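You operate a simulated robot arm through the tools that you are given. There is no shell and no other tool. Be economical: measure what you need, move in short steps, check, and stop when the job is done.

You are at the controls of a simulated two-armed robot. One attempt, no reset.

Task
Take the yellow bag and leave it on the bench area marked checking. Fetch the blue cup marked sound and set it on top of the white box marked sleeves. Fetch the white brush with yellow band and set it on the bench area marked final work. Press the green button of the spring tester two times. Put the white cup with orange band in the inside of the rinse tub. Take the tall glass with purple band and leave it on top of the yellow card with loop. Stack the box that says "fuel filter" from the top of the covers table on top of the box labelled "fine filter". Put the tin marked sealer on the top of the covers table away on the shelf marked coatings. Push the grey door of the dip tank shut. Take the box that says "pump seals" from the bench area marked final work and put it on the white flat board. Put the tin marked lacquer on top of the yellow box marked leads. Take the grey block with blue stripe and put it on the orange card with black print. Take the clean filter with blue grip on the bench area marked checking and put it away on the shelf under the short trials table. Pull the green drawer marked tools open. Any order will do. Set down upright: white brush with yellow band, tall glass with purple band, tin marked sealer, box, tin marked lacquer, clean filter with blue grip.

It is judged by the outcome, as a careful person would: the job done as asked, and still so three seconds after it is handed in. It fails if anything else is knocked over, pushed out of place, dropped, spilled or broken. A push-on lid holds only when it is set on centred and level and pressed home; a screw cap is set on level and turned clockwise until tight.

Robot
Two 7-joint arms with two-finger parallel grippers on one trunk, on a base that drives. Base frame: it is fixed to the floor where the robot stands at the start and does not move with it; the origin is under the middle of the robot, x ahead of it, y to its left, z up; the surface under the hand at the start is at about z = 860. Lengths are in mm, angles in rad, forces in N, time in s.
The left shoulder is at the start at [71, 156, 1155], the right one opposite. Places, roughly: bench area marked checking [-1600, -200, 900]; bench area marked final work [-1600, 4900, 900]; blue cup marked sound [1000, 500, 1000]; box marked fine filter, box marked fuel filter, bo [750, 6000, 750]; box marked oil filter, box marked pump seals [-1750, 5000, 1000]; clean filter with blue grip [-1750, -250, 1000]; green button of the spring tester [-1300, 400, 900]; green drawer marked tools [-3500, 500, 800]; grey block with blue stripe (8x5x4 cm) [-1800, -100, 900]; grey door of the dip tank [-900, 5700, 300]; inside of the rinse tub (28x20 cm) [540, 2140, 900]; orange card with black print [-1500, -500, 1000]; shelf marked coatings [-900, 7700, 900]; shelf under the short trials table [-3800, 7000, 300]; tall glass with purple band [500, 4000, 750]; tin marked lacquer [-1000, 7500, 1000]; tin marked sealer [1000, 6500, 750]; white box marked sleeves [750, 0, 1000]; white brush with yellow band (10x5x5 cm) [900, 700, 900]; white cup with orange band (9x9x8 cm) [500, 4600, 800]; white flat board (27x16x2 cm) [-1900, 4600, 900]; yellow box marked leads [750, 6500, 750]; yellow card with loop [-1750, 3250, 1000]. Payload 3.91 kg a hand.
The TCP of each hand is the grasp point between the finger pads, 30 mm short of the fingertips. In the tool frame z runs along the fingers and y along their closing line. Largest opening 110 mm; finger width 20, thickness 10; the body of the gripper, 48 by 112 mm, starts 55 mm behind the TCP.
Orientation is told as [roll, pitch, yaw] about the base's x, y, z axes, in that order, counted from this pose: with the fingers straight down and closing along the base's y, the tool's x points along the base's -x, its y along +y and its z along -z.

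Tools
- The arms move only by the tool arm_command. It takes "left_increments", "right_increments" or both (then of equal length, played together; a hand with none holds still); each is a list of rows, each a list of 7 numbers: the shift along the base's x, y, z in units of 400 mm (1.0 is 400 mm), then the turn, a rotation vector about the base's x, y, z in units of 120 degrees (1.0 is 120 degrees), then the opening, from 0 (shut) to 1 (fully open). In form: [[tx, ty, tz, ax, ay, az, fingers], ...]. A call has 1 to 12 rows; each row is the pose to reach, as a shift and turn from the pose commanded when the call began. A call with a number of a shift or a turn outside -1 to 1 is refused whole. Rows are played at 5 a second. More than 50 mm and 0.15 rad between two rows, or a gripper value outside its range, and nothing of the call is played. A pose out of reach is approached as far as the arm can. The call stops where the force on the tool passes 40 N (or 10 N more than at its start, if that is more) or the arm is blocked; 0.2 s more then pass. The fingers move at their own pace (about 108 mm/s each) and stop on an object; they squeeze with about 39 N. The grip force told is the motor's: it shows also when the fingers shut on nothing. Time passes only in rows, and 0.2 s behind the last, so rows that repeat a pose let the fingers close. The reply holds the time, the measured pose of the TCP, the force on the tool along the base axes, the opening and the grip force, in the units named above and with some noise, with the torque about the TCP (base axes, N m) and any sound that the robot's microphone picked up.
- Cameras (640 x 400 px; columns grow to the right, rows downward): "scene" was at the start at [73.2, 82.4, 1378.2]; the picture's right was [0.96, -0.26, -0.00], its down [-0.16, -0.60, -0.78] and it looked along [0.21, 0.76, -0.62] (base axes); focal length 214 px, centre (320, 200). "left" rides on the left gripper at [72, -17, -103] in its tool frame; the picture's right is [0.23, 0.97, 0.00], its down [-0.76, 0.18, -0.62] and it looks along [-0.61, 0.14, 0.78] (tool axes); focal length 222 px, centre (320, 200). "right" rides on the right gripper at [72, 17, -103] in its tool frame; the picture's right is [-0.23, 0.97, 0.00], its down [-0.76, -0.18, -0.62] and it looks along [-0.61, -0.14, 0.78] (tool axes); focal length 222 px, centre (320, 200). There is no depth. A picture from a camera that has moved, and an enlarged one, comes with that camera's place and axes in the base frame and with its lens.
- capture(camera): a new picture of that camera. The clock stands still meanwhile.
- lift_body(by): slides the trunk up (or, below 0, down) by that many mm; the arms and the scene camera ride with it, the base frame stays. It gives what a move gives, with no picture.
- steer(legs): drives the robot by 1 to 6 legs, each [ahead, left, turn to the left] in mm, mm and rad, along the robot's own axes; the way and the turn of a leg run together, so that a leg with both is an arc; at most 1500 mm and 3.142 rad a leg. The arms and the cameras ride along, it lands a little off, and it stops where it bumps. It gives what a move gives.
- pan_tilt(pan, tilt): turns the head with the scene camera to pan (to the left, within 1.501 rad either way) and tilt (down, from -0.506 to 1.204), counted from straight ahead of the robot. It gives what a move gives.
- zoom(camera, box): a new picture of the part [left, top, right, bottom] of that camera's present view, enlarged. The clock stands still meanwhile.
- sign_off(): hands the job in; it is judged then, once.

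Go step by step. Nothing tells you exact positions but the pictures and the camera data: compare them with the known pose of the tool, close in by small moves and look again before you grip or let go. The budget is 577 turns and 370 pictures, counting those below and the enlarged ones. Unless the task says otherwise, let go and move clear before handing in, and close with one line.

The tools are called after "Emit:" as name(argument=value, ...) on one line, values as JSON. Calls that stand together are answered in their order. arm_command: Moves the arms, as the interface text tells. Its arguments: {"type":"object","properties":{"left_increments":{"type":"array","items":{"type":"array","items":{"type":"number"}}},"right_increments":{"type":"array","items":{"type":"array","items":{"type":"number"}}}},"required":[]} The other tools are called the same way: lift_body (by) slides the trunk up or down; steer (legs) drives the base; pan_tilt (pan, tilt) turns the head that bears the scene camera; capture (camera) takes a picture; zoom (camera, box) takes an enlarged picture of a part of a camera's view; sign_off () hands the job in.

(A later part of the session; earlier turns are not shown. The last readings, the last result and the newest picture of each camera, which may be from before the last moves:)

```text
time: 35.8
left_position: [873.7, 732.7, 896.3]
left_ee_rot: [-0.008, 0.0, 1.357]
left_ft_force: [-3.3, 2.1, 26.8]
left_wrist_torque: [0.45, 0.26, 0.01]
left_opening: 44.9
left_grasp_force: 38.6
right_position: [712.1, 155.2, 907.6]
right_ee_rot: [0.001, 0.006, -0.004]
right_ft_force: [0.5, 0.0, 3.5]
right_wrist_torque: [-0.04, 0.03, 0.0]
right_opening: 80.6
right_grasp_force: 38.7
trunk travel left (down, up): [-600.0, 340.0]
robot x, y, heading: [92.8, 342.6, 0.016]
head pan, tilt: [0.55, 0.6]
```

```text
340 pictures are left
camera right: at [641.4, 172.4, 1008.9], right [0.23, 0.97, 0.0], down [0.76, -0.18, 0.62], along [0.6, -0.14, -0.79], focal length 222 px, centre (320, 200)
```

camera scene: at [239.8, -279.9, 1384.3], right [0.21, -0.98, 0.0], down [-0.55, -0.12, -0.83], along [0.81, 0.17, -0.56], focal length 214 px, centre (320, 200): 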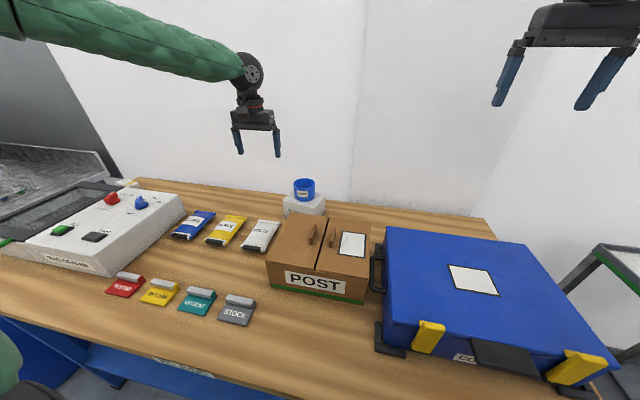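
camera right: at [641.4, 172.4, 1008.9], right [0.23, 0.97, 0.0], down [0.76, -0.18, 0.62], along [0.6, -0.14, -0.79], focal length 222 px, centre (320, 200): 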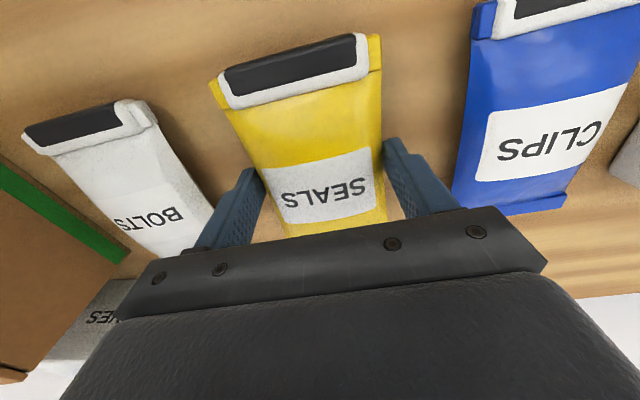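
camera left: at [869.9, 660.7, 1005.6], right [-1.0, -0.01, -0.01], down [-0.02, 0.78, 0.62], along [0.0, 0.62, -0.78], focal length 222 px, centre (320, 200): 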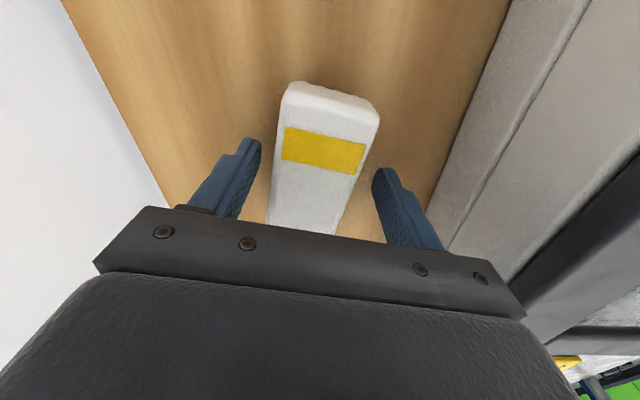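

Both gripped. Lift together.

Emit:
arm_command(left_increments=[[0, 0, 0.05, 0, 0, 0, 0], [0, 0, 0.15, 0, 0, 0, 0], [0, 0, 0.25, 0, 0, 0, 0], [0, 0, 0.35, 0, 0, 0, 0], [0, 0, 0.45, 0, 0, 0, 0], [0, 0, 0.55, 0, 0, 0, 0]], right_increments=[[0, 0, 0.05, 0, 0, 0, 0], [0, 0, 0.15, 0, 0, 0, 0], [0, 0, 0.25, 0, 0, 0, 0], [0, 0, 0.35, 0, 0, 0, 0], [0, 0, 0.45, 0, 0, 0, 0], [0, 0, 0.55, 0, 0, 0, 0]])

Emit:
capture(camera="right")

Emit:
capture(camera="left")

```text
time: 37.2
left_position: [872.1, 731.1, 1117.0]
left_ee_rot: [-0.003, 0.0, 1.356]
left_ft_force: [0.4, 0.1, -0.8]
left_wrist_torque: [0.01, -0.03, 0.0]
left_opening: 44.3
left_grasp_force: 39.2
right_position: [716.0, 152.0, 1126.2]
right_ee_rot: [0.004, 0.005, -0.002]
right_ft_force: [-1.4, -0.3, -0.4]
right_wrist_torque: [-0.03, -0.01, 0.02]
right_opening: 80.3
right_grasp_force: 39.7
trunk travel left (down, up): [-600.0, 340.0]
robot x, y, heading: [97.5, 344.8, 0.017]
head pan, tilt: [0.55, 0.6]
```

```text
339 pictures are left
camera right: at [644.7, 168.1, 1228.9], right [0.23, 0.97, 0.0], down [0.76, -0.18, 0.62], along [0.6, -0.14, -0.79], focal length 222 px, centre (320, 200)
```

right: 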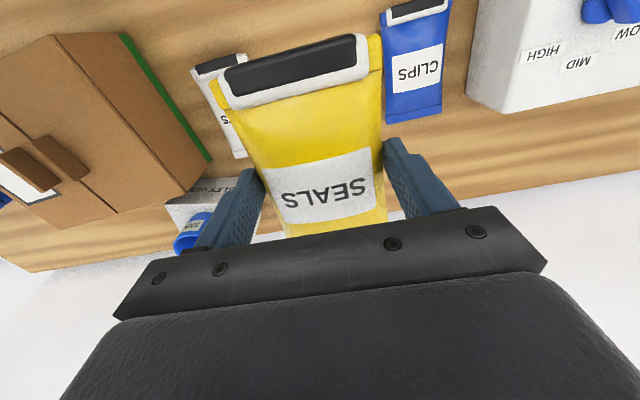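

```text
338 pictures are left
camera left: at [872.8, 656.4, 1221.3], right [-1.0, -0.01, 0.0], down [-0.01, 0.78, 0.62], along [-0.01, 0.62, -0.78], focal length 222 px, centre (320, 200)
```

left: 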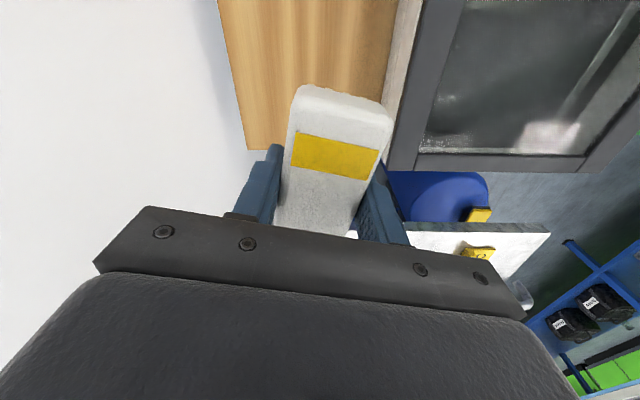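

Both items are held securely. Retract the hands, then back away from the bench and look around.

Emit:
arm_command(left_increments=[[-0.1, -0.03, 0.03, 0, 0, 0, 0], [-0.2, -0.08, 0.06, 0, 0, 0, 0], [-0.3, -0.13, 0.09, 0, 0, 0, 0], [-0.4, -0.18, 0.12, 0, 0, 0, 0], [-0.5, -0.23, 0.15, 0, 0, 0, 0], [-0.6, -0.28, 0.18, 0, 0, 0, 0], [-0.68, -0.33, 0.2, 0, 0, 0, 0]], right_increments=[[-0.05, -0.03, 0.03, 0, 0, 0, 0], [-0.1, -0.06, 0.06, 0, 0, 0, 0], [-0.15, -0.09, 0.09, 0, 0, 0, 0], [-0.2, -0.12, 0.12, 0, 0, 0, 0], [-0.25, -0.15, 0.15, 0, 0, 0, 0], [-0.3, -0.15, 0.18, 0, 0, 0, 0], [-0.3, -0.15, 0.2, 0, 0, 0, 0]])

Emit:
steer(legs=[[-550, -100, 0]])

Emit:
pan_tilt(pan=1.4, tilt=0.3)

Emit:
capture(camera="scene")

```text
time: 38.8
left_position: [601.4, 600.1, 1193.5]
left_ee_rot: [-0.002, -0.002, 1.356]
left_ft_force: [0.0, -0.6, -0.2]
left_wrist_torque: [0.02, -0.04, -0.01]
left_opening: 44.4
left_grasp_force: 39.0
right_position: [596.5, 93.6, 1207.1]
right_ee_rot: [0.005, 0.005, -0.004]
right_ft_force: [0.0, -0.6, -0.5]
right_wrist_torque: [0.01, 0.0, -0.04]
right_opening: 80.5
right_grasp_force: 38.8
trunk travel left (down, up): [-600.0, 340.0]
robot x, y, heading: [98.0, 342.7, 0.019]
head pan, tilt: [0.55, 0.6]
```

```text
time: 42.1
left_position: [39.0, 490.6, 1192.7]
left_ee_rot: [-0.002, -0.001, 1.357]
left_ft_force: [0.5, 0.5, -0.4]
left_wrist_torque: [0.0, 0.02, 0.0]
left_opening: 44.4
left_grasp_force: 39.1
right_position: [35.4, -15.2, 1207.0]
right_ee_rot: [0.003, 0.007, -0.003]
right_ft_force: [-0.6, 0.2, 0.3]
right_wrist_torque: [-0.01, 0.0, 0.03]
right_opening: 80.5
right_grasp_force: 39.2
trunk travel left (down, up): [-600.0, 340.0]
robot x, y, heading: [-468.3, 227.8, 0.019]
head pan, tilt: [0.55, 0.6]
```

```text
time: 43.2
left_position: [39.2, 490.7, 1193.3]
left_ee_rot: [-0.001, -0.001, 1.357]
left_ft_force: [0.4, -0.8, 0.0]
left_wrist_torque: [0.01, 0.03, 0.0]
left_opening: 44.2
left_grasp_force: 38.8
right_position: [34.1, -15.7, 1206.5]
right_ee_rot: [0.004, 0.007, -0.003]
right_ft_force: [0.4, 0.1, -0.9]
right_wrist_torque: [-0.01, 0.01, -0.01]
right_opening: 80.4
right_grasp_force: 39.1
trunk travel left (down, up): [-600.0, 340.0]
robot x, y, heading: [-464.3, 232.1, 0.018]
head pan, tilt: [1.4, 0.3]
```

```text
337 pictures are left
camera scene: at [-402.6, 324.6, 1411.7], right [0.99, -0.15, 0.0], down [-0.05, -0.29, -0.96], along [0.15, 0.94, -0.3], focal length 214 px, centre (320, 200)
```

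scene: 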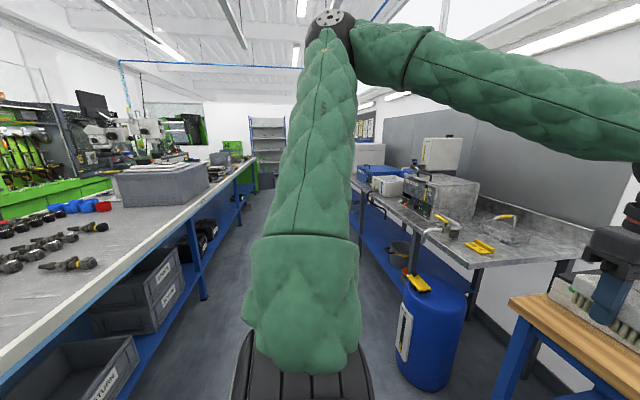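

Aisle is clear. Turn around to face the other bench.

Emit:
steer(legs=[[0, 0, 1.56], [0, 0, 1.56]])

Emit:
pan_tilt(pan=0.0, tilt=0.45)

Emit:
capture(camera="scene")

```text
time: 51.1
left_position: [-988.7, 5.3, 1192.3]
left_ee_rot: [-0.002, 0.0, -1.844]
left_ft_force: [0.6, -0.3, -0.7]
left_wrist_torque: [-0.03, 0.01, -0.02]
left_opening: 44.6
left_grasp_force: 39.4
right_position: [-954.1, 510.7, 1207.2]
right_ee_rot: [0.003, 0.007, 3.078]
right_ft_force: [-0.2, 0.4, -0.5]
right_wrist_torque: [0.0, -0.01, -0.01]
right_opening: 80.5
right_grasp_force: 39.3
trunk travel left (down, up): [-600.0, 340.0]
robot x, y, heading: [-466.4, 236.5, 3.097]
head pan, tilt: [1.4, 0.3]
```

```text
time: 52.7
left_position: [-988.2, 5.2, 1192.4]
left_ee_rot: [-0.002, -0.001, -1.846]
left_ft_force: [0.8, 0.6, -1.1]
left_wrist_torque: [0.03, -0.02, 0.01]
left_opening: 44.6
left_grasp_force: 39.1
right_position: [-953.5, 511.4, 1207.4]
right_ee_rot: [0.004, 0.007, 3.078]
right_ft_force: [0.3, -0.2, -0.7]
right_wrist_torque: [-0.05, 0.04, -0.02]
right_opening: 80.4
right_grasp_force: 39.0
trunk travel left (down, up): [-600.0, 340.0]
robot x, y, heading: [-467.2, 232.2, 3.102]
head pan, tilt: [0.0, 0.45]
```

```text
336 pictures are left
camera scene: at [-610.0, 237.6, 1397.8], right [0.04, 1.0, 0.0], down [0.44, -0.02, -0.9], along [-0.9, 0.04, -0.44], focal length 214 px, centre (320, 200)
```

scene: 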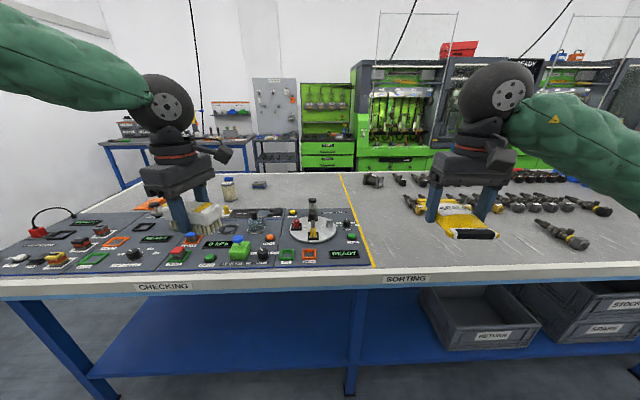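

Facing the checking/sorting bench. I'll drive nearer to the checking side and look down.

Emit:
steer(legs=[[0, 350, 0.04], [350, 0, 0]])

Emit:
pan_tilt(pan=0.0, tilt=0.55)

Emit:
capture(camera="scene")

```text
time: 56.8
left_position: [-1324.6, -366.6, 1192.6]
left_ee_rot: [0.0, -0.001, -1.805]
left_ft_force: [-0.5, 0.0, -1.3]
left_wrist_torque: [-0.02, 0.0, 0.01]
left_opening: 44.5
left_grasp_force: 39.0
right_position: [-1310.1, 139.8, 1206.0]
right_ee_rot: [0.003, 0.009, 3.119]
right_ft_force: [-0.9, -0.1, -0.7]
right_wrist_torque: [0.01, -0.01, 0.03]
right_opening: 80.5
right_grasp_force: 38.7
trunk travel left (down, up): [-600.0, 340.0]
robot x, y, heading: [-811.1, -116.4, 3.139]
head pan, tilt: [0.0, 0.45]
```

```text
time: 57.4
left_position: [-1324.4, -366.1, 1192.3]
left_ee_rot: [-0.001, -0.001, -1.805]
left_ft_force: [-0.8, 0.3, -1.1]
left_wrist_torque: [-0.01, -0.01, -0.02]
left_opening: 44.3
left_grasp_force: 39.2
right_position: [-1309.5, 140.3, 1207.3]
right_ee_rot: [0.002, 0.007, 3.118]
right_ft_force: [0.1, 0.7, 0.0]
right_wrist_torque: [0.0, 0.0, 0.01]
right_opening: 80.7
right_grasp_force: 39.5
trunk travel left (down, up): [-600.0, 340.0]
robot x, y, heading: [-816.3, -114.4, 3.138]
head pan, tilt: [0.0, 0.55]
```

```text
335 pictures are left
camera scene: at [-953.1, -118.7, 1388.7], right [0.0, 1.0, 0.0], down [0.52, 0.0, -0.85], along [-0.85, 0.0, -0.52], focal length 214 px, centre (320, 200)
```

scene: 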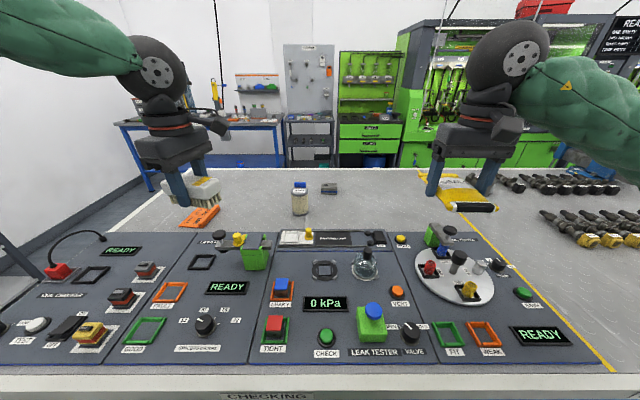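

Emit:
zoom(camera="scene", box=[380, 200, 620, 360])

Emit:
zoom(camera="scene", box=[160, 160, 400, 320])

Emit:
zoom(camera="scene", box=[0, 200, 240, 360])

```text
2.50 times, centred on (500, 280) of scene
camera zoom: at [-953.1, -118.7, 1388.7], right [0.0, 1.0, 0.0], down [0.52, 0.0, -0.85], along [-0.85, 0.0, -0.52], focal length 536 px, centre (-130, 0)
```

zoom: 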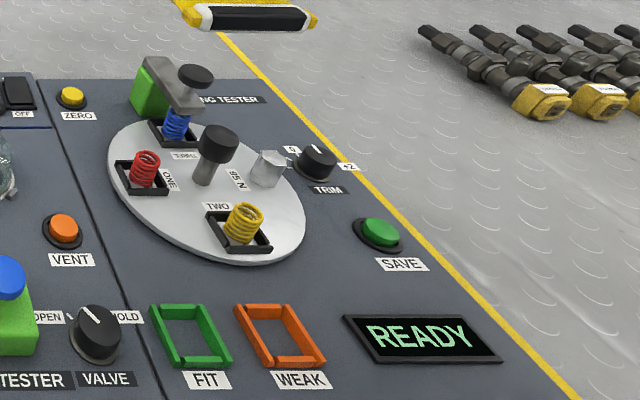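

```text
2.50 times, centred on (280, 240) of scene
camera zoom: at [-953.1, -118.7, 1388.7], right [0.0, 1.0, 0.0], down [0.52, 0.0, -0.85], along [-0.85, 0.0, -0.52], focal length 536 px, centre (420, 100)
```

zoom: 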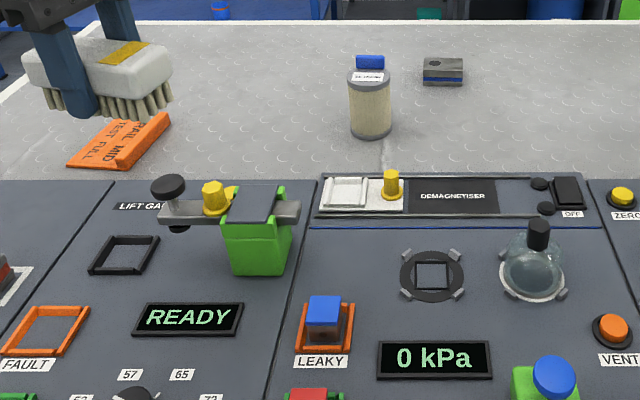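

```text
2.50 times, centred on (120, 280) of scene
camera zoom: at [-953.1, -118.7, 1388.7], right [0.0, 1.0, 0.0], down [0.52, 0.0, -0.85], along [-0.85, 0.0, -0.52], focal length 536 px, centre (820, 0)
```

zoom: 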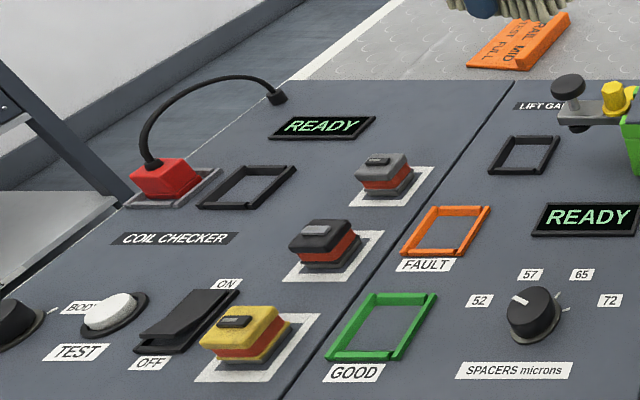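

The SAVE button is near (-1296,404), the orange card near (-1610,-570), the filter near (-1660,-197) and the grey block near (-1834,-75). I'll move forward 60 mm and bring the bag over the clear checking surface near (-1690,150).

Emit:
steer(legs=[[60, 0, 0]])

Emit:
arm_command(right_increments=[[-0.1, 0, 0, 0, 0, 0, 0], [-0.2, 0, 0, 0, 0, 0, 0], [-0.3, 0, 0, 0, 0, 0, 0], [-0.4, 0, 0, 0, 0, 0, 0], [-0.5, 0.01, 0, 0, 0, 0, 0], [-0.6, 0.02, 0, 0, 0, 0, 0], [-0.7, 0.02, -0.05, 0, 0, 0, 0], [-0.8, 0.03, -0.1, 0, 0, 0, 0], [-0.8, 0.03, -0.2, 0, 0, 0, 0], [-0.8, 0.03, -0.3, 0, 0, 0, 0], [-0.8, 0.03, -0.4, 0, 0, 0, 0], [-0.8, 0.03, -0.5, 0, 0, 0, 0]])

Emit:
capture(camera="right")

Emit:
capture(camera="scene")

```text
time: 58.4
left_position: [-1385.3, -364.7, 1192.6]
left_ee_rot: [0.001, -0.001, -1.805]
left_ft_force: [-0.3, 0.7, -0.5]
left_wrist_torque: [0.02, 0.01, -0.04]
left_opening: 44.4
left_grasp_force: 38.9
right_position: [-1371.0, 140.4, 1206.5]
right_ee_rot: [0.004, 0.008, 3.119]
right_ft_force: [-0.6, -0.1, 0.0]
right_wrist_torque: [-0.01, -0.04, -0.02]
right_opening: 80.3
right_grasp_force: 38.8
trunk travel left (down, up): [-600.0, 340.0]
robot x, y, heading: [-873.7, -117.0, 3.14]
head pan, tilt: [0.0, 0.55]
```

```text
time: 61.0
left_position: [-1384.7, -365.3, 1192.3]
left_ee_rot: [-0.001, -0.002, -1.805]
left_ft_force: [-0.7, 0.3, -1.2]
left_wrist_torque: [-0.02, 0.01, 0.01]
left_opening: 44.2
left_grasp_force: 39.3
right_position: [-1693.3, 152.1, 1004.6]
right_ee_rot: [0.006, 0.005, 3.118]
right_ft_force: [0.2, 0.3, -1.1]
right_wrist_torque: [-0.02, -0.01, 0.01]
right_opening: 80.5
right_grasp_force: 38.8
trunk travel left (down, up): [-600.0, 340.0]
robot x, y, heading: [-871.8, -118.2, 3.139]
head pan, tilt: [0.0, 0.55]
```

```text
331 pictures are left
camera right: at [-1620.7, 133.6, 1107.6], right [-0.25, -0.97, 0.0], down [-0.76, 0.2, 0.62], along [-0.6, 0.15, -0.79], focal length 222 px, centre (320, 200)
```

right: 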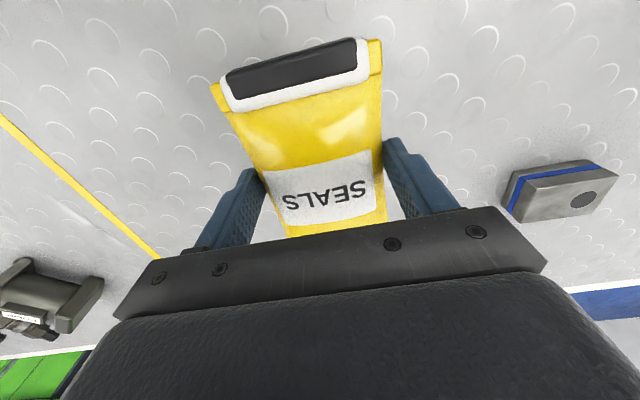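

```text
330 pictures are left
camera scene: at [-1014.2, -117.9, 1388.7], right [0.0, 1.0, 0.0], down [0.52, 0.0, -0.85], along [-0.85, 0.0, -0.52], focal length 214 px, centre (320, 200)
```

scene: 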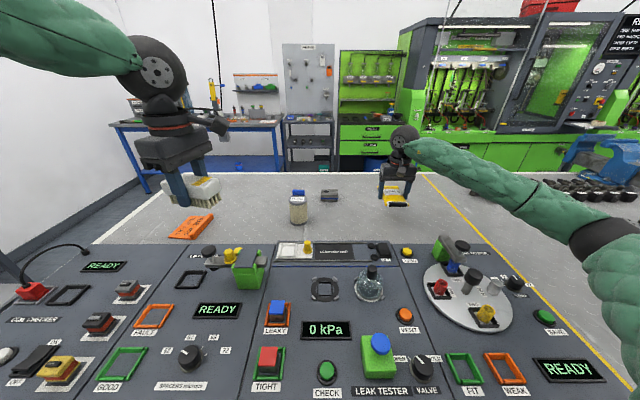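

Emit:
arm_command(right_increments=[[0, 0, -0.08, 0, 0, 0, 0], [0, 0, -0.14, 0, 0, 0, 0], [0, 0, -0.18, 0, 0, 0, 0], [0, 0, -0.2, 0, 0, 0, 0]])

Emit:
arm_command(right_increments=[[0, 0, -0.015, 0, 0, 0, 0], [0, 0, -0.03, 0, 0, 0, 0], [0, 0, -0.04, 0, 0, 0, 0], [0, 0, -0.05, 0, 0, 0, 0]])

Emit:
zoom(camera="scene", box=[350, 160, 450, 240])

```text
time: 62.0
left_position: [-1383.2, -367.1, 1193.3]
left_ee_rot: [-0.004, 0.002, -1.804]
left_ft_force: [-0.1, -0.2, -0.8]
left_wrist_torque: [-0.03, -0.02, 0.01]
left_opening: 44.3
left_grasp_force: 38.7
right_position: [-1688.0, 152.6, 929.6]
right_ee_rot: [0.006, 0.001, 3.121]
right_ft_force: [-3.8, -0.5, 34.2]
right_wrist_torque: [0.52, 0.02, 0.0]
right_opening: 80.7
right_grasp_force: 38.4
trunk travel left (down, up): [-600.0, 340.0]
robot x, y, heading: [-871.9, -120.8, 3.132]
head pan, tilt: [0.0, 0.55]
```

```text
time: 62.3
left_position: [-1382.6, -366.1, 1193.4]
left_ee_rot: [-0.003, -0.002, -1.805]
left_ft_force: [-0.5, 0.3, -0.7]
left_wrist_torque: [0.0, 0.01, -0.01]
left_opening: 44.3
left_grasp_force: 39.3
right_position: [-1689.2, 153.4, 930.1]
right_ee_rot: [0.007, -0.002, 3.12]
right_ft_force: [14.1, -3.4, 16.9]
right_wrist_torque: [0.38, -0.78, -0.49]
right_opening: 80.5
right_grasp_force: 39.1
trunk travel left (down, up): [-600.0, 340.0]
robot x, y, heading: [-874.1, -117.4, 3.138]
head pan, tilt: [0.0, 0.55]
stopped in row 1 (right hand): the force on the tool passed its limit at 48 N (the readings are from after the stop); the commanded pose is now the measured one
```

```text
5.00 times, centred on (400, 200) of scene
camera zoom: at [-1011.4, -118.5, 1388.6], right [0.0, 1.0, 0.0], down [0.52, 0.0, -0.85], along [-0.85, 0.0, -0.52], focal length 1072 px, centre (-80, 200)
```

zoom: 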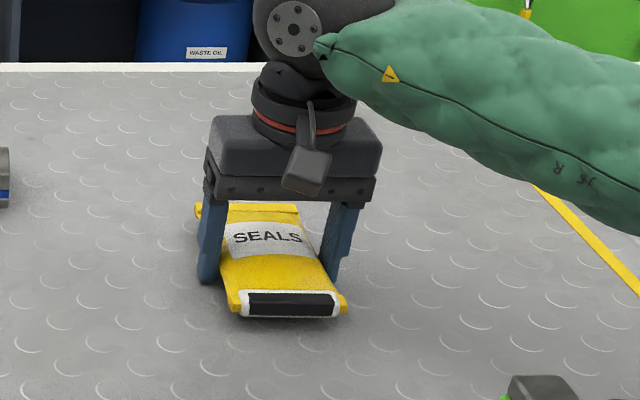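

Bag rests on the checking surface (z≈893). Release and rise.

Emit:
arm_command(right_increments=[[0, 0, 0, 0, 0, 0, 0.9], [0, 0, 0, 0, 0, 0, 1], [0, 0, 0.05, 0, 0, 0, 1], [0, 0, 0.15, 0, 0, 0, 1], [0, 0, 0.25, 0, 0, 0, 1], [0, 0, 0.35, 0, 0, 0, 1], [0, -0.1, 0.4, 0, 0, 0, 1], [0, -0.2, 0.42, 0, 0, 0, 1], [0, -0.3, 0.42, 0, 0, 0, 1], [0, -0.4, 0.42, 0, 0, 0, 1], [0, -0.48, 0.42, 0, 0, 0, 1]])

Emit:
capture(camera="right")

Emit:
capture(camera="scene")

```text
time: 64.7
left_position: [-1385.6, -365.6, 1192.1]
left_ee_rot: [-0.002, -0.001, -1.804]
left_ft_force: [-0.3, 0.9, -0.7]
left_wrist_torque: [0.02, 0.03, 0.0]
left_opening: 44.5
left_grasp_force: 39.1
right_position: [-1690.1, -40.3, 1097.5]
right_ee_rot: [0.006, 0.002, 3.117]
right_ft_force: [-0.1, 0.2, 0.3]
right_wrist_torque: [0.01, 0.01, 0.01]
right_opening: 110.1
right_grasp_force: 0.1
trunk travel left (down, up): [-600.0, 340.0]
robot x, y, heading: [-873.4, -117.7, 3.14]
head pan, tilt: [0.0, 0.55]
```

```text
328 pictures are left
camera right: at [-1618.1, -58.6, 1199.7], right [-0.25, -0.97, 0.0], down [-0.76, 0.2, 0.62], along [-0.6, 0.15, -0.78], focal length 222 px, centre (320, 200)
```

right: 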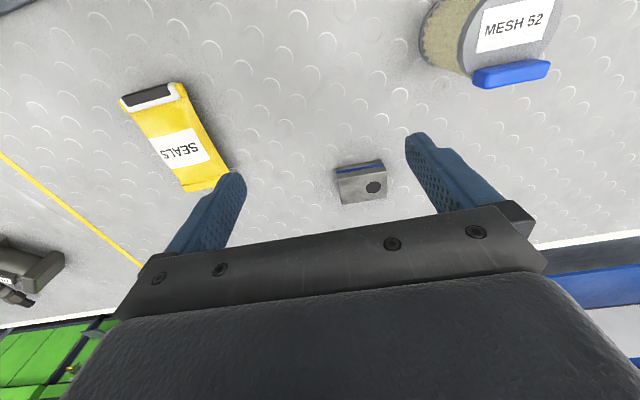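

```text
327 pictures are left
camera scene: at [-1013.5, -119.0, 1388.7], right [0.0, 1.0, 0.0], down [0.52, 0.0, -0.85], along [-0.85, 0.0, -0.52], focal length 214 px, centre (320, 200)
```

scene: 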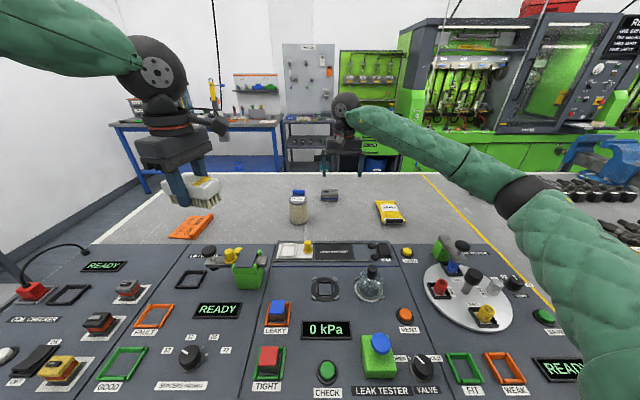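

Bag is placed. The grey block is near (-1806,-73). I'll check what is to the left before shifting that way.

Emit:
pan_tilt(pan=1.1, tilt=0.7)

Emit:
capture(camera="scene")

```text
time: 66.1
left_position: [-1384.4, -366.8, 1192.2]
left_ee_rot: [-0.002, 0.0, -1.805]
left_ft_force: [0.5, -0.1, -0.3]
left_wrist_torque: [0.02, 0.0, 0.01]
left_opening: 44.5
left_grasp_force: 38.7
right_position: [-1689.8, -40.2, 1097.2]
right_ee_rot: [0.005, 0.001, 3.119]
right_ft_force: [0.8, -0.5, -0.3]
right_wrist_torque: [-0.01, -0.03, -0.02]
right_opening: 110.0
right_grasp_force: 0.0
trunk travel left (down, up): [-600.0, 340.0]
robot x, y, heading: [-874.7, -119.6, 3.138]
head pan, tilt: [1.1, 0.7]
```

```text
326 pictures are left
camera scene: at [-962.5, -194.3, 1375.6], right [-0.89, 0.46, 0.0], down [0.29, 0.57, -0.76], along [-0.35, -0.68, -0.64], focal length 214 px, centre (320, 200)
```

scene: 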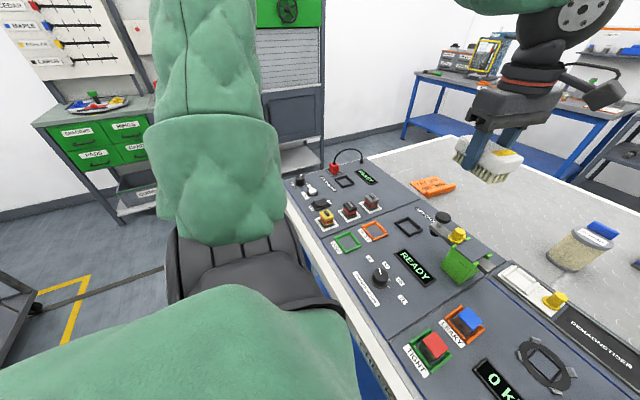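

Left side is free for about a metre. Shift left 215, ahead 40 and move the right hand over the grey block.

Emit:
steer(legs=[[40, 215, 0]])

Emit:
arm_command(right_increments=[[0, 0.1, 0, 0, 0, 0, 1], [0, 0.2, 0, 0, 0, 0, 1], [0, 0.3, 0, 0, 0, 0, 1], [-0.05, 0.4, 0, 0, 0, 0, 1], [-0.1, 0.46, 0, 0, 0, 0, 1]])

Emit:
capture(camera="right")

```text
time: 67.8
left_position: [-1425.6, -584.6, 1192.5]
left_ee_rot: [-0.002, -0.001, -1.806]
left_ft_force: [-0.5, -0.1, -1.1]
left_wrist_torque: [0.01, -0.04, 0.02]
left_opening: 44.5
left_grasp_force: 38.8
right_position: [-1731.0, -258.7, 1097.3]
right_ee_rot: [0.006, 0.002, 3.118]
right_ft_force: [0.7, -0.6, 0.0]
right_wrist_torque: [0.0, 0.01, 0.01]
right_opening: 109.9
right_grasp_force: 0.0
trunk travel left (down, up): [-600.0, 340.0]
robot x, y, heading: [-913.3, -339.3, 3.14]
head pan, tilt: [1.1, 0.7]
```

```text
time: 69.0
left_position: [-1425.0, -583.5, 1192.5]
left_ee_rot: [-0.001, 0.0, -1.804]
left_ft_force: [-0.3, -0.2, -0.8]
left_wrist_torque: [0.0, 0.01, -0.02]
left_opening: 44.7
left_grasp_force: 39.0
right_position: [-1770.3, -75.8, 1097.0]
right_ee_rot: [0.004, 0.002, 3.118]
right_ft_force: [0.1, -0.4, -0.4]
right_wrist_torque: [0.01, -0.04, -0.01]
right_opening: 109.9
right_grasp_force: 0.0
trunk travel left (down, up): [-600.0, 340.0]
robot x, y, heading: [-912.8, -333.7, 3.14]
head pan, tilt: [1.1, 0.7]
```

```text
325 pictures are left
camera right: at [-1698.7, -93.4, 1199.1], right [-0.25, -0.97, 0.0], down [-0.76, 0.2, 0.62], along [-0.6, 0.15, -0.78], focal length 222 px, centre (320, 200)
```

right: 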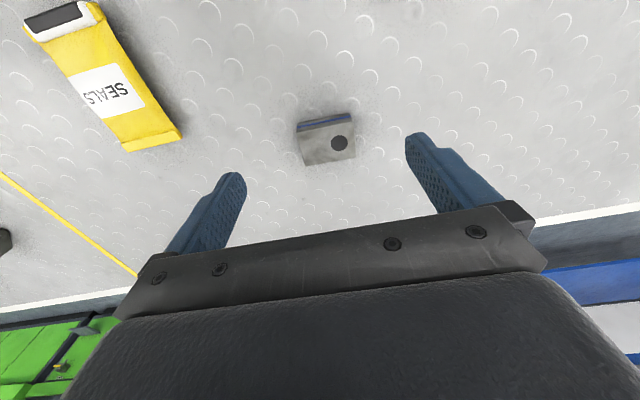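

Emit:
arm_command(right_increments=[[-0.06, 0, -0.08, 0, 0, 0, 1], [-0.118, 0, -0.16, 0, 0, 0, 1], [-0.118, 0, -0.25, 0, 0, 0, 1], [-0.118, 0, -0.34, 0, 0, 0, 1], [-0.118, 0, -0.4, 0, 0, 0, 1], [-0.118, 0, -0.42, 0, 0, 0, 1]])

Emit:
capture(camera="right")

```text
time: 70.3
left_position: [-1425.3, -582.6, 1193.3]
left_ee_rot: [-0.002, -0.001, -1.805]
left_ft_force: [0.1, 0.2, -0.7]
left_wrist_torque: [0.03, 0.01, 0.0]
left_opening: 44.1
left_grasp_force: 39.0
right_position: [-1817.3, -72.8, 929.1]
right_ee_rot: [0.007, -0.002, 3.118]
right_ft_force: [-3.0, 0.9, 6.3]
right_wrist_torque: [0.47, 0.06, 0.21]
right_opening: 109.9
right_grasp_force: 0.0
trunk travel left (down, up): [-600.0, 340.0]
robot x, y, heading: [-913.8, -336.4, 3.132]
head pan, tilt: [1.1, 0.7]
```

```text
324 pictures are left
camera right: at [-1744.9, -90.8, 1032.2], right [-0.25, -0.97, 0.0], down [-0.76, 0.2, 0.62], along [-0.6, 0.15, -0.78], focal length 222 px, centre (320, 200)
```

right: 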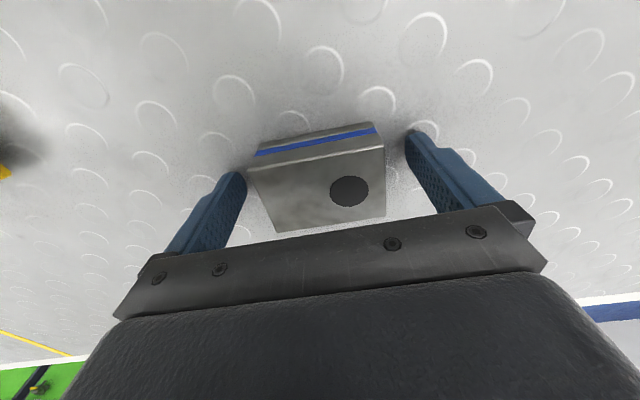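

Emit:
arm_command(right_increments=[[0, 0, 0.005, 0, 0, 0, 0], [0, 0, 0.005, 0, 0, 0, 0], [0, 0, 0.005, 0, 0, 0, 0], [0, 0, 0.05, 0, 0, 0, 0], [0, 0, 0.15, 0, 0, 0, 0], [0, 0, 0.25, 0, 0, 0, 0], [0, 0, 0.35, 0, 0, 0, 0], [0.1, 0, 0.4, 0, 0, 0, 0]])

Emit:
capture(camera="right")

```text
time: 72.2
left_position: [-1423.7, -582.3, 1193.9]
left_ee_rot: [-0.002, -0.003, -1.803]
left_ft_force: [0.7, -0.4, -0.5]
left_wrist_torque: [-0.01, 0.05, -0.02]
left_opening: 44.1
left_grasp_force: 38.8
right_position: [-1773.8, -75.1, 1088.6]
right_ee_rot: [0.005, -0.001, 3.119]
right_ft_force: [-0.4, -0.3, -2.2]
right_wrist_torque: [-0.02, -0.01, 0.02]
right_opening: 71.5
right_grasp_force: 38.5
trunk travel left (down, up): [-600.0, 340.0]
robot x, y, heading: [-915.4, -335.6, 3.139]
head pan, tilt: [1.1, 0.7]
```

```text
323 pictures are left
camera right: at [-1702.5, -93.0, 1190.5], right [-0.25, -0.97, 0.01], down [-0.76, 0.2, 0.62], along [-0.6, 0.15, -0.78], focal length 222 px, centre (320, 200)
```

right: 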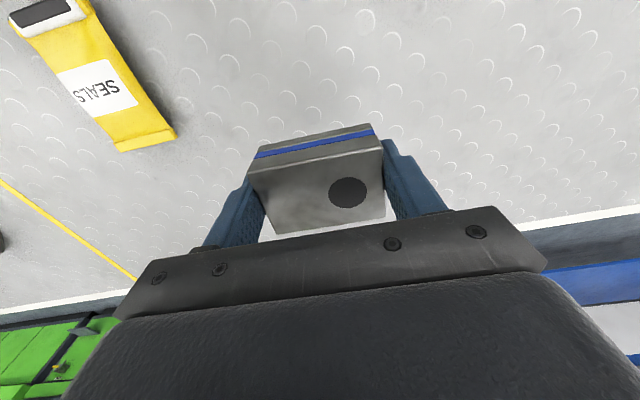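

Block held. Retract to the card's depth, then drive left 300.

Emit:
arm_command(right_increments=[[0.1, 0, 0, 0, 0, 0, 0], [0.2, 0, 0, 0, 0, 0, 0], [0.3, 0, 0, 0, 0, 0, 0], [0.36, 0, 0, 0, 0, 0, 0]])

Emit:
steer(legs=[[0, 300, 0]])

Emit:
pan_tilt(pan=0.1, tilt=0.6)

Emit:
capture(camera="scene")

Emit:
capture(camera="right")

```text
time: 73.2
left_position: [-1425.3, -583.3, 1192.7]
left_ee_rot: [-0.002, -0.001, -1.805]
left_ft_force: [-0.8, -0.8, -0.8]
left_wrist_torque: [0.01, -0.01, -0.02]
left_opening: 44.6
left_grasp_force: 39.0
right_position: [-1631.3, -73.2, 1090.4]
right_ee_rot: [0.005, 0.001, 3.119]
right_ft_force: [-0.2, 0.4, -2.6]
right_wrist_torque: [-0.01, 0.01, -0.02]
right_opening: 71.6
right_grasp_force: 39.1
trunk travel left (down, up): [-600.0, 340.0]
robot x, y, heading: [-912.5, -338.5, 3.14]
head pan, tilt: [1.1, 0.7]
```

```text
time: 75.2
left_position: [-1430.7, -887.7, 1193.2]
left_ee_rot: [0.001, -0.001, -1.815]
left_ft_force: [-0.1, -0.2, -0.2]
left_wrist_torque: [0.0, -0.01, -0.01]
left_opening: 44.2
left_grasp_force: 39.3
right_position: [-1633.2, -375.0, 1090.4]
right_ee_rot: [0.006, 0.002, 3.109]
right_ft_force: [-0.1, 0.2, -4.2]
right_wrist_torque: [-0.01, 0.0, 0.0]
right_opening: 71.9
right_grasp_force: 38.7
trunk travel left (down, up): [-600.0, 340.0]
robot x, y, heading: [-914.3, -644.4, 3.133]
head pan, tilt: [1.1, 0.7]
```

```text
time: 76.5
left_position: [-1430.5, -886.0, 1192.1]
left_ee_rot: [0.001, -0.001, -1.814]
left_ft_force: [-0.3, 0.2, -1.1]
left_wrist_torque: [0.01, 0.0, -0.02]
left_opening: 44.4
left_grasp_force: 39.5
right_position: [-1633.3, -374.9, 1088.9]
right_ee_rot: [0.006, 0.002, 3.11]
right_ft_force: [0.1, -0.6, -3.2]
right_wrist_torque: [-0.04, -0.03, -0.01]
right_opening: 71.6
right_grasp_force: 38.4
trunk travel left (down, up): [-600.0, 340.0]
robot x, y, heading: [-915.3, -640.7, 3.132]
head pan, tilt: [0.099, 0.6]
```

```text
322 pictures are left
camera scene: at [-1054.5, -650.8, 1384.2], right [-0.09, 1.0, 0.0], down [0.56, 0.05, -0.82], along [-0.82, -0.07, -0.57], focal length 214 px, centre (320, 200)
```

scene: 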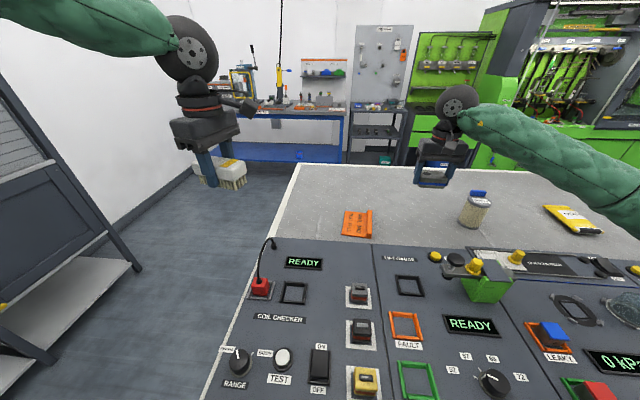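

```text
321 pictures are left
camera right: at [-1560.9, -394.1, 1191.7], right [-0.26, -0.97, 0.0], down [-0.76, 0.2, 0.62], along [-0.6, 0.16, -0.78], focal length 222 px, centre (320, 200)
```

right: 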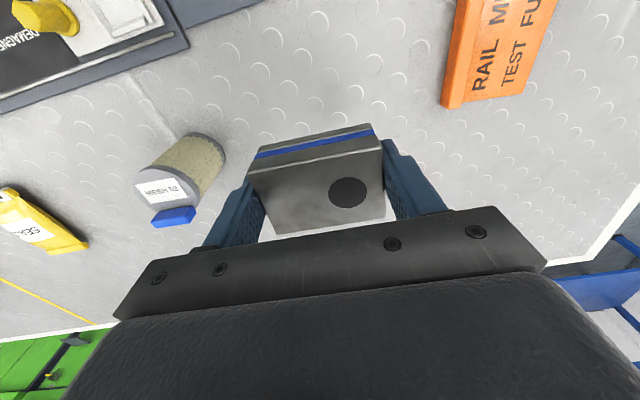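

Emit:
arm_command(right_increments=[[0, -0.1, 0, 0, 0, 0, 0], [0.02, -0.2, 0, 0, 0, 0, 0], [0.04, -0.3, 0, 0, 0, 0, 0], [0.06, -0.4, 0, 0, 0, 0.01, 0]])

Emit:
capture(camera="right")

Emit:
zoom(camera="scene", box=[300, 180, 420, 260])

```text
time: 77.5
left_position: [-1429.8, -887.5, 1191.9]
left_ee_rot: [-0.001, 0.0, -1.813]
left_ft_force: [0.1, 0.5, -0.4]
left_wrist_torque: [0.02, 0.01, 0.0]
left_opening: 44.3
left_grasp_force: 39.2
right_position: [-1611.9, -534.3, 1090.2]
right_ee_rot: [0.004, 0.002, 3.13]
right_ft_force: [0.4, 0.2, -3.6]
right_wrist_torque: [0.0, 0.02, -0.03]
right_opening: 71.6
right_grasp_force: 38.9
trunk travel left (down, up): [-600.0, 340.0]
robot x, y, heading: [-913.8, -643.4, 3.13]
head pan, tilt: [0.099, 0.6]
```

```text
320 pictures are left
camera right: at [-1539.0, -551.9, 1192.2], right [-0.24, -0.97, 0.0], down [-0.76, 0.19, 0.62], along [-0.6, 0.15, -0.78], focal length 222 px, centre (320, 200)
```

right: 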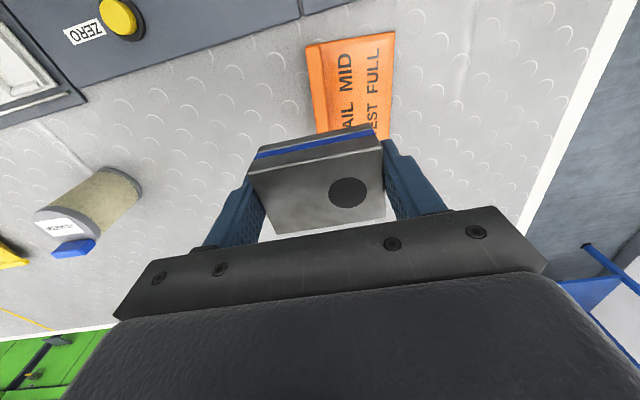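

```text
5.00 times, centred on (360, 220) of scene
camera zoom: at [-1054.9, -652.5, 1384.1], right [-0.09, 1.0, 0.0], down [0.56, 0.05, -0.82], along [-0.82, -0.07, -0.57], focal length 1072 px, centre (120, 100)
```

zoom: 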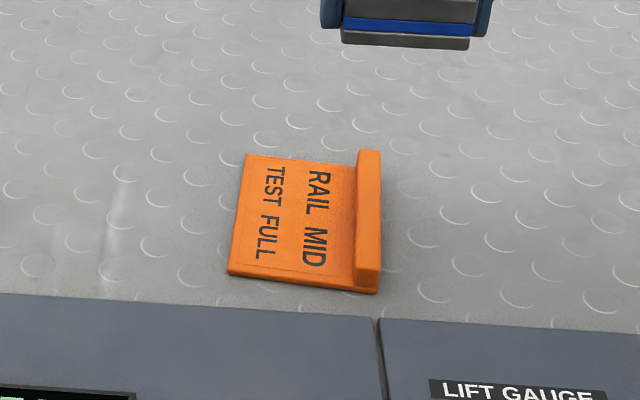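

The card is flat with a raised ridge on its +y edge, and its flat part is centred near (-1626,-580). I'll turn the block 90° so the fingers clear the ridge.

Emit:
arm_command(right_increments=[[0, -0.01, 0, 0, 0, -0.068, 0], [0, -0.02, 0, 0, 0, -0.136, 0], [0, -0.03, 0, 0, 0, -0.204, 0], [0, -0.04, 0, 0, 0, -0.272, 0], [0, -0.05, 0, 0, 0, -0.34, 0], [0, -0.06, 0, 0, 0, -0.408, 0], [0, -0.07, 0, 0, 0, -0.476, 0], [-0.01, -0.08, 0, 0, 0, -0.544, 0], [-0.02, -0.09, 0, 0, 0, -0.612, 0], [-0.03, -0.1, 0, 0, 0, -0.68, 0], [-0.035, -0.115, 0, 0, 0, -0.745, 0]])

Emit:
arm_command(right_increments=[[0, 0, -0.1, 0, 0, 0, 0], [0, 0, -0.2, 0, 0, 0, 0], [0, 0, -0.26, 0, 0, 0, 0]])

Emit:
capture(camera="right")

Emit:
zoom(camera="scene", box=[280, 150, 430, 250])

```text
time: 79.9
left_position: [-1430.3, -886.9, 1192.3]
left_ee_rot: [-0.001, -0.001, -1.814]
left_ft_force: [0.5, -0.7, -1.8]
left_wrist_torque: [0.02, 0.03, -0.01]
left_opening: 44.3
left_grasp_force: 38.9
right_position: [-1622.3, -582.1, 1090.0]
right_ee_rot: [0.005, -0.001, 1.57]
right_ft_force: [0.0, 0.6, -2.9]
right_wrist_torque: [-0.03, 0.04, -0.01]
right_opening: 71.8
right_grasp_force: 38.9
trunk travel left (down, up): [-600.0, 340.0]
robot x, y, heading: [-916.3, -639.5, 3.134]
head pan, tilt: [0.099, 0.6]
```

```text
time: 80.7
left_position: [-1430.2, -886.6, 1191.9]
left_ee_rot: [-0.002, 0.001, -1.815]
left_ft_force: [0.9, -0.5, -0.7]
left_wrist_torque: [-0.01, -0.04, -0.02]
left_opening: 44.3
left_grasp_force: 39.4
right_position: [-1622.1, -583.0, 984.5]
right_ee_rot: [0.007, 0.001, 1.571]
right_ft_force: [-0.1, -0.1, -2.9]
right_wrist_torque: [0.01, -0.01, -0.02]
right_opening: 71.8
right_grasp_force: 38.8
trunk travel left (down, up): [-600.0, 340.0]
robot x, y, heading: [-912.6, -643.4, 3.133]
head pan, tilt: [0.099, 0.6]
```

```text
318 pictures are left
camera right: at [-1638.0, -654.9, 1087.1], right [-0.97, 0.23, 0.0], down [0.18, 0.76, 0.62], along [0.14, 0.61, -0.78], focal length 222 px, centre (320, 200)
```

right: 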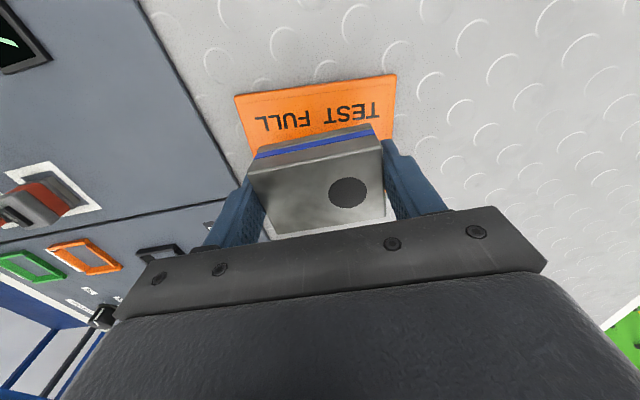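

```text
4.00 times, centred on (355, 200) of scene
camera zoom: at [-1055.0, -651.0, 1384.2], right [-0.09, 1.0, 0.0], down [0.56, 0.05, -0.82], along [-0.82, -0.07, -0.57], focal length 858 px, centre (180, 200)
```

zoom: 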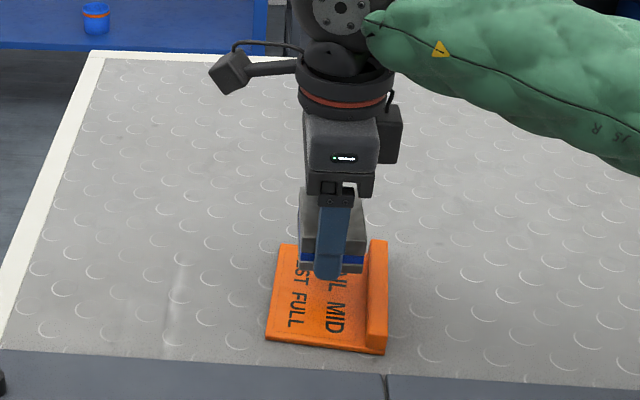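

Aligned. Lower onto the card.

Emit:
arm_command(right_increments=[[0, 0.005, -0.05, 0, 0, 0, 0], [0, 0.005, -0.085, 0, 0, 0, 0], [0, 0.005, -0.1, 0, 0, 0, 0], [0, 0.005, -0.108, 0, 0, 0, 0]])

```text
time: 81.7
left_position: [-1428.8, -886.8, 1193.1]
left_ee_rot: [0.001, -0.002, -1.814]
left_ft_force: [-0.5, 0.5, -1.0]
left_wrist_torque: [0.02, 0.05, 0.03]
left_opening: 44.4
left_grasp_force: 38.5
right_position: [-1622.0, -579.2, 943.4]
right_ee_rot: [0.007, 0.003, 1.571]
right_ft_force: [0.7, 0.6, -2.9]
right_wrist_torque: [0.01, 0.02, -0.01]
right_opening: 71.7
right_grasp_force: 38.9
trunk travel left (down, up): [-600.0, 340.0]
robot x, y, heading: [-917.6, -637.1, 3.126]
head pan, tilt: [0.099, 0.6]
```

Emit:
arm_command(right_increments=[[0, 0, -0.01, 0, 0, 0, 0], [0, 0, -0.018, 0, 0, 0, 0], [0, 0, -0.024, 0, 0, 0, 0]])

```text
time: 82.5
left_position: [-1427.6, -887.0, 1194.6]
left_ee_rot: [-0.003, 0.0, -1.815]
left_ft_force: [-0.3, -0.4, -2.0]
left_wrist_torque: [0.0, 0.01, 0.01]
left_opening: 44.4
left_grasp_force: 38.6
right_position: [-1623.5, -579.2, 936.1]
right_ee_rot: [0.008, 0.002, 1.57]
right_ft_force: [-0.8, -1.9, 19.0]
right_wrist_torque: [0.09, -0.73, -0.02]
right_opening: 71.7
right_grasp_force: 38.6
trunk travel left (down, up): [-600.0, 340.0]
robot x, y, heading: [-916.5, -638.8, 3.127]
head pan, tilt: [0.099, 0.6]
```

Emit:
arm_command(right_increments=[[0, 0, 0.003, 0, 0, 0, 0.85], [0, 0, 0.003, 0, 0, 0, 1], [0, 0, 0.05, 0, 0, 0, 1], [0, 0, 0.15, 0, 0, 0, 1], [0, 0, 0.25, 0, 0, 0, 1], [0, 0, 0.35, 0, 0, 0, 1]])

Emit:
capture(camera="right")

Emit:
capture(camera="scene")

```text
time: 83.9
left_position: [-1427.1, -887.5, 1192.5]
left_ee_rot: [-0.001, 0.001, -1.812]
left_ft_force: [-0.4, -0.1, -0.8]
left_wrist_torque: [0.0, 0.0, 0.02]
left_opening: 44.3
left_grasp_force: 39.2
right_position: [-1622.1, -580.3, 1070.6]
right_ee_rot: [0.005, -0.001, 1.571]
right_ft_force: [-0.7, 0.9, 0.2]
right_wrist_torque: [0.02, 0.03, 0.03]
right_opening: 109.9
right_grasp_force: 0.1
trunk travel left (down, up): [-600.0, 340.0]
robot x, y, heading: [-917.0, -643.4, 3.127]
head pan, tilt: [0.099, 0.6]
```

```text
316 pictures are left
camera right: at [-1637.9, -652.9, 1172.7], right [-0.97, 0.23, 0.0], down [0.18, 0.76, 0.62], along [0.14, 0.61, -0.78], focal length 222 px, centre (320, 200)
```

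right: 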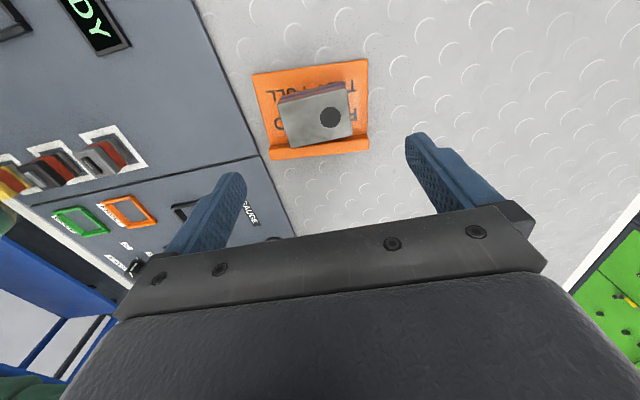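

```text
315 pictures are left
camera scene: at [-1053.5, -651.5, 1384.2], right [-0.09, 1.0, 0.0], down [0.56, 0.05, -0.83], along [-0.82, -0.07, -0.56], focal length 214 px, centre (320, 200)
```

scene: 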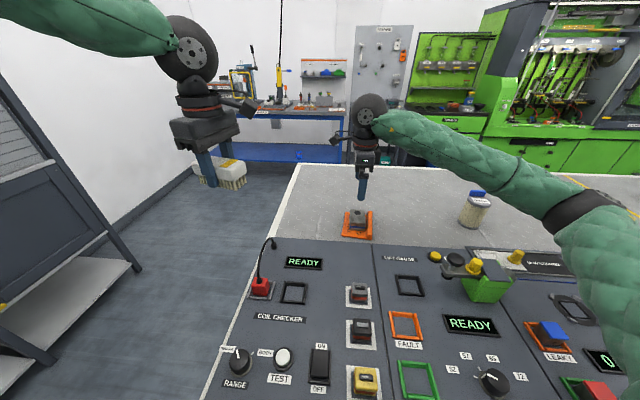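

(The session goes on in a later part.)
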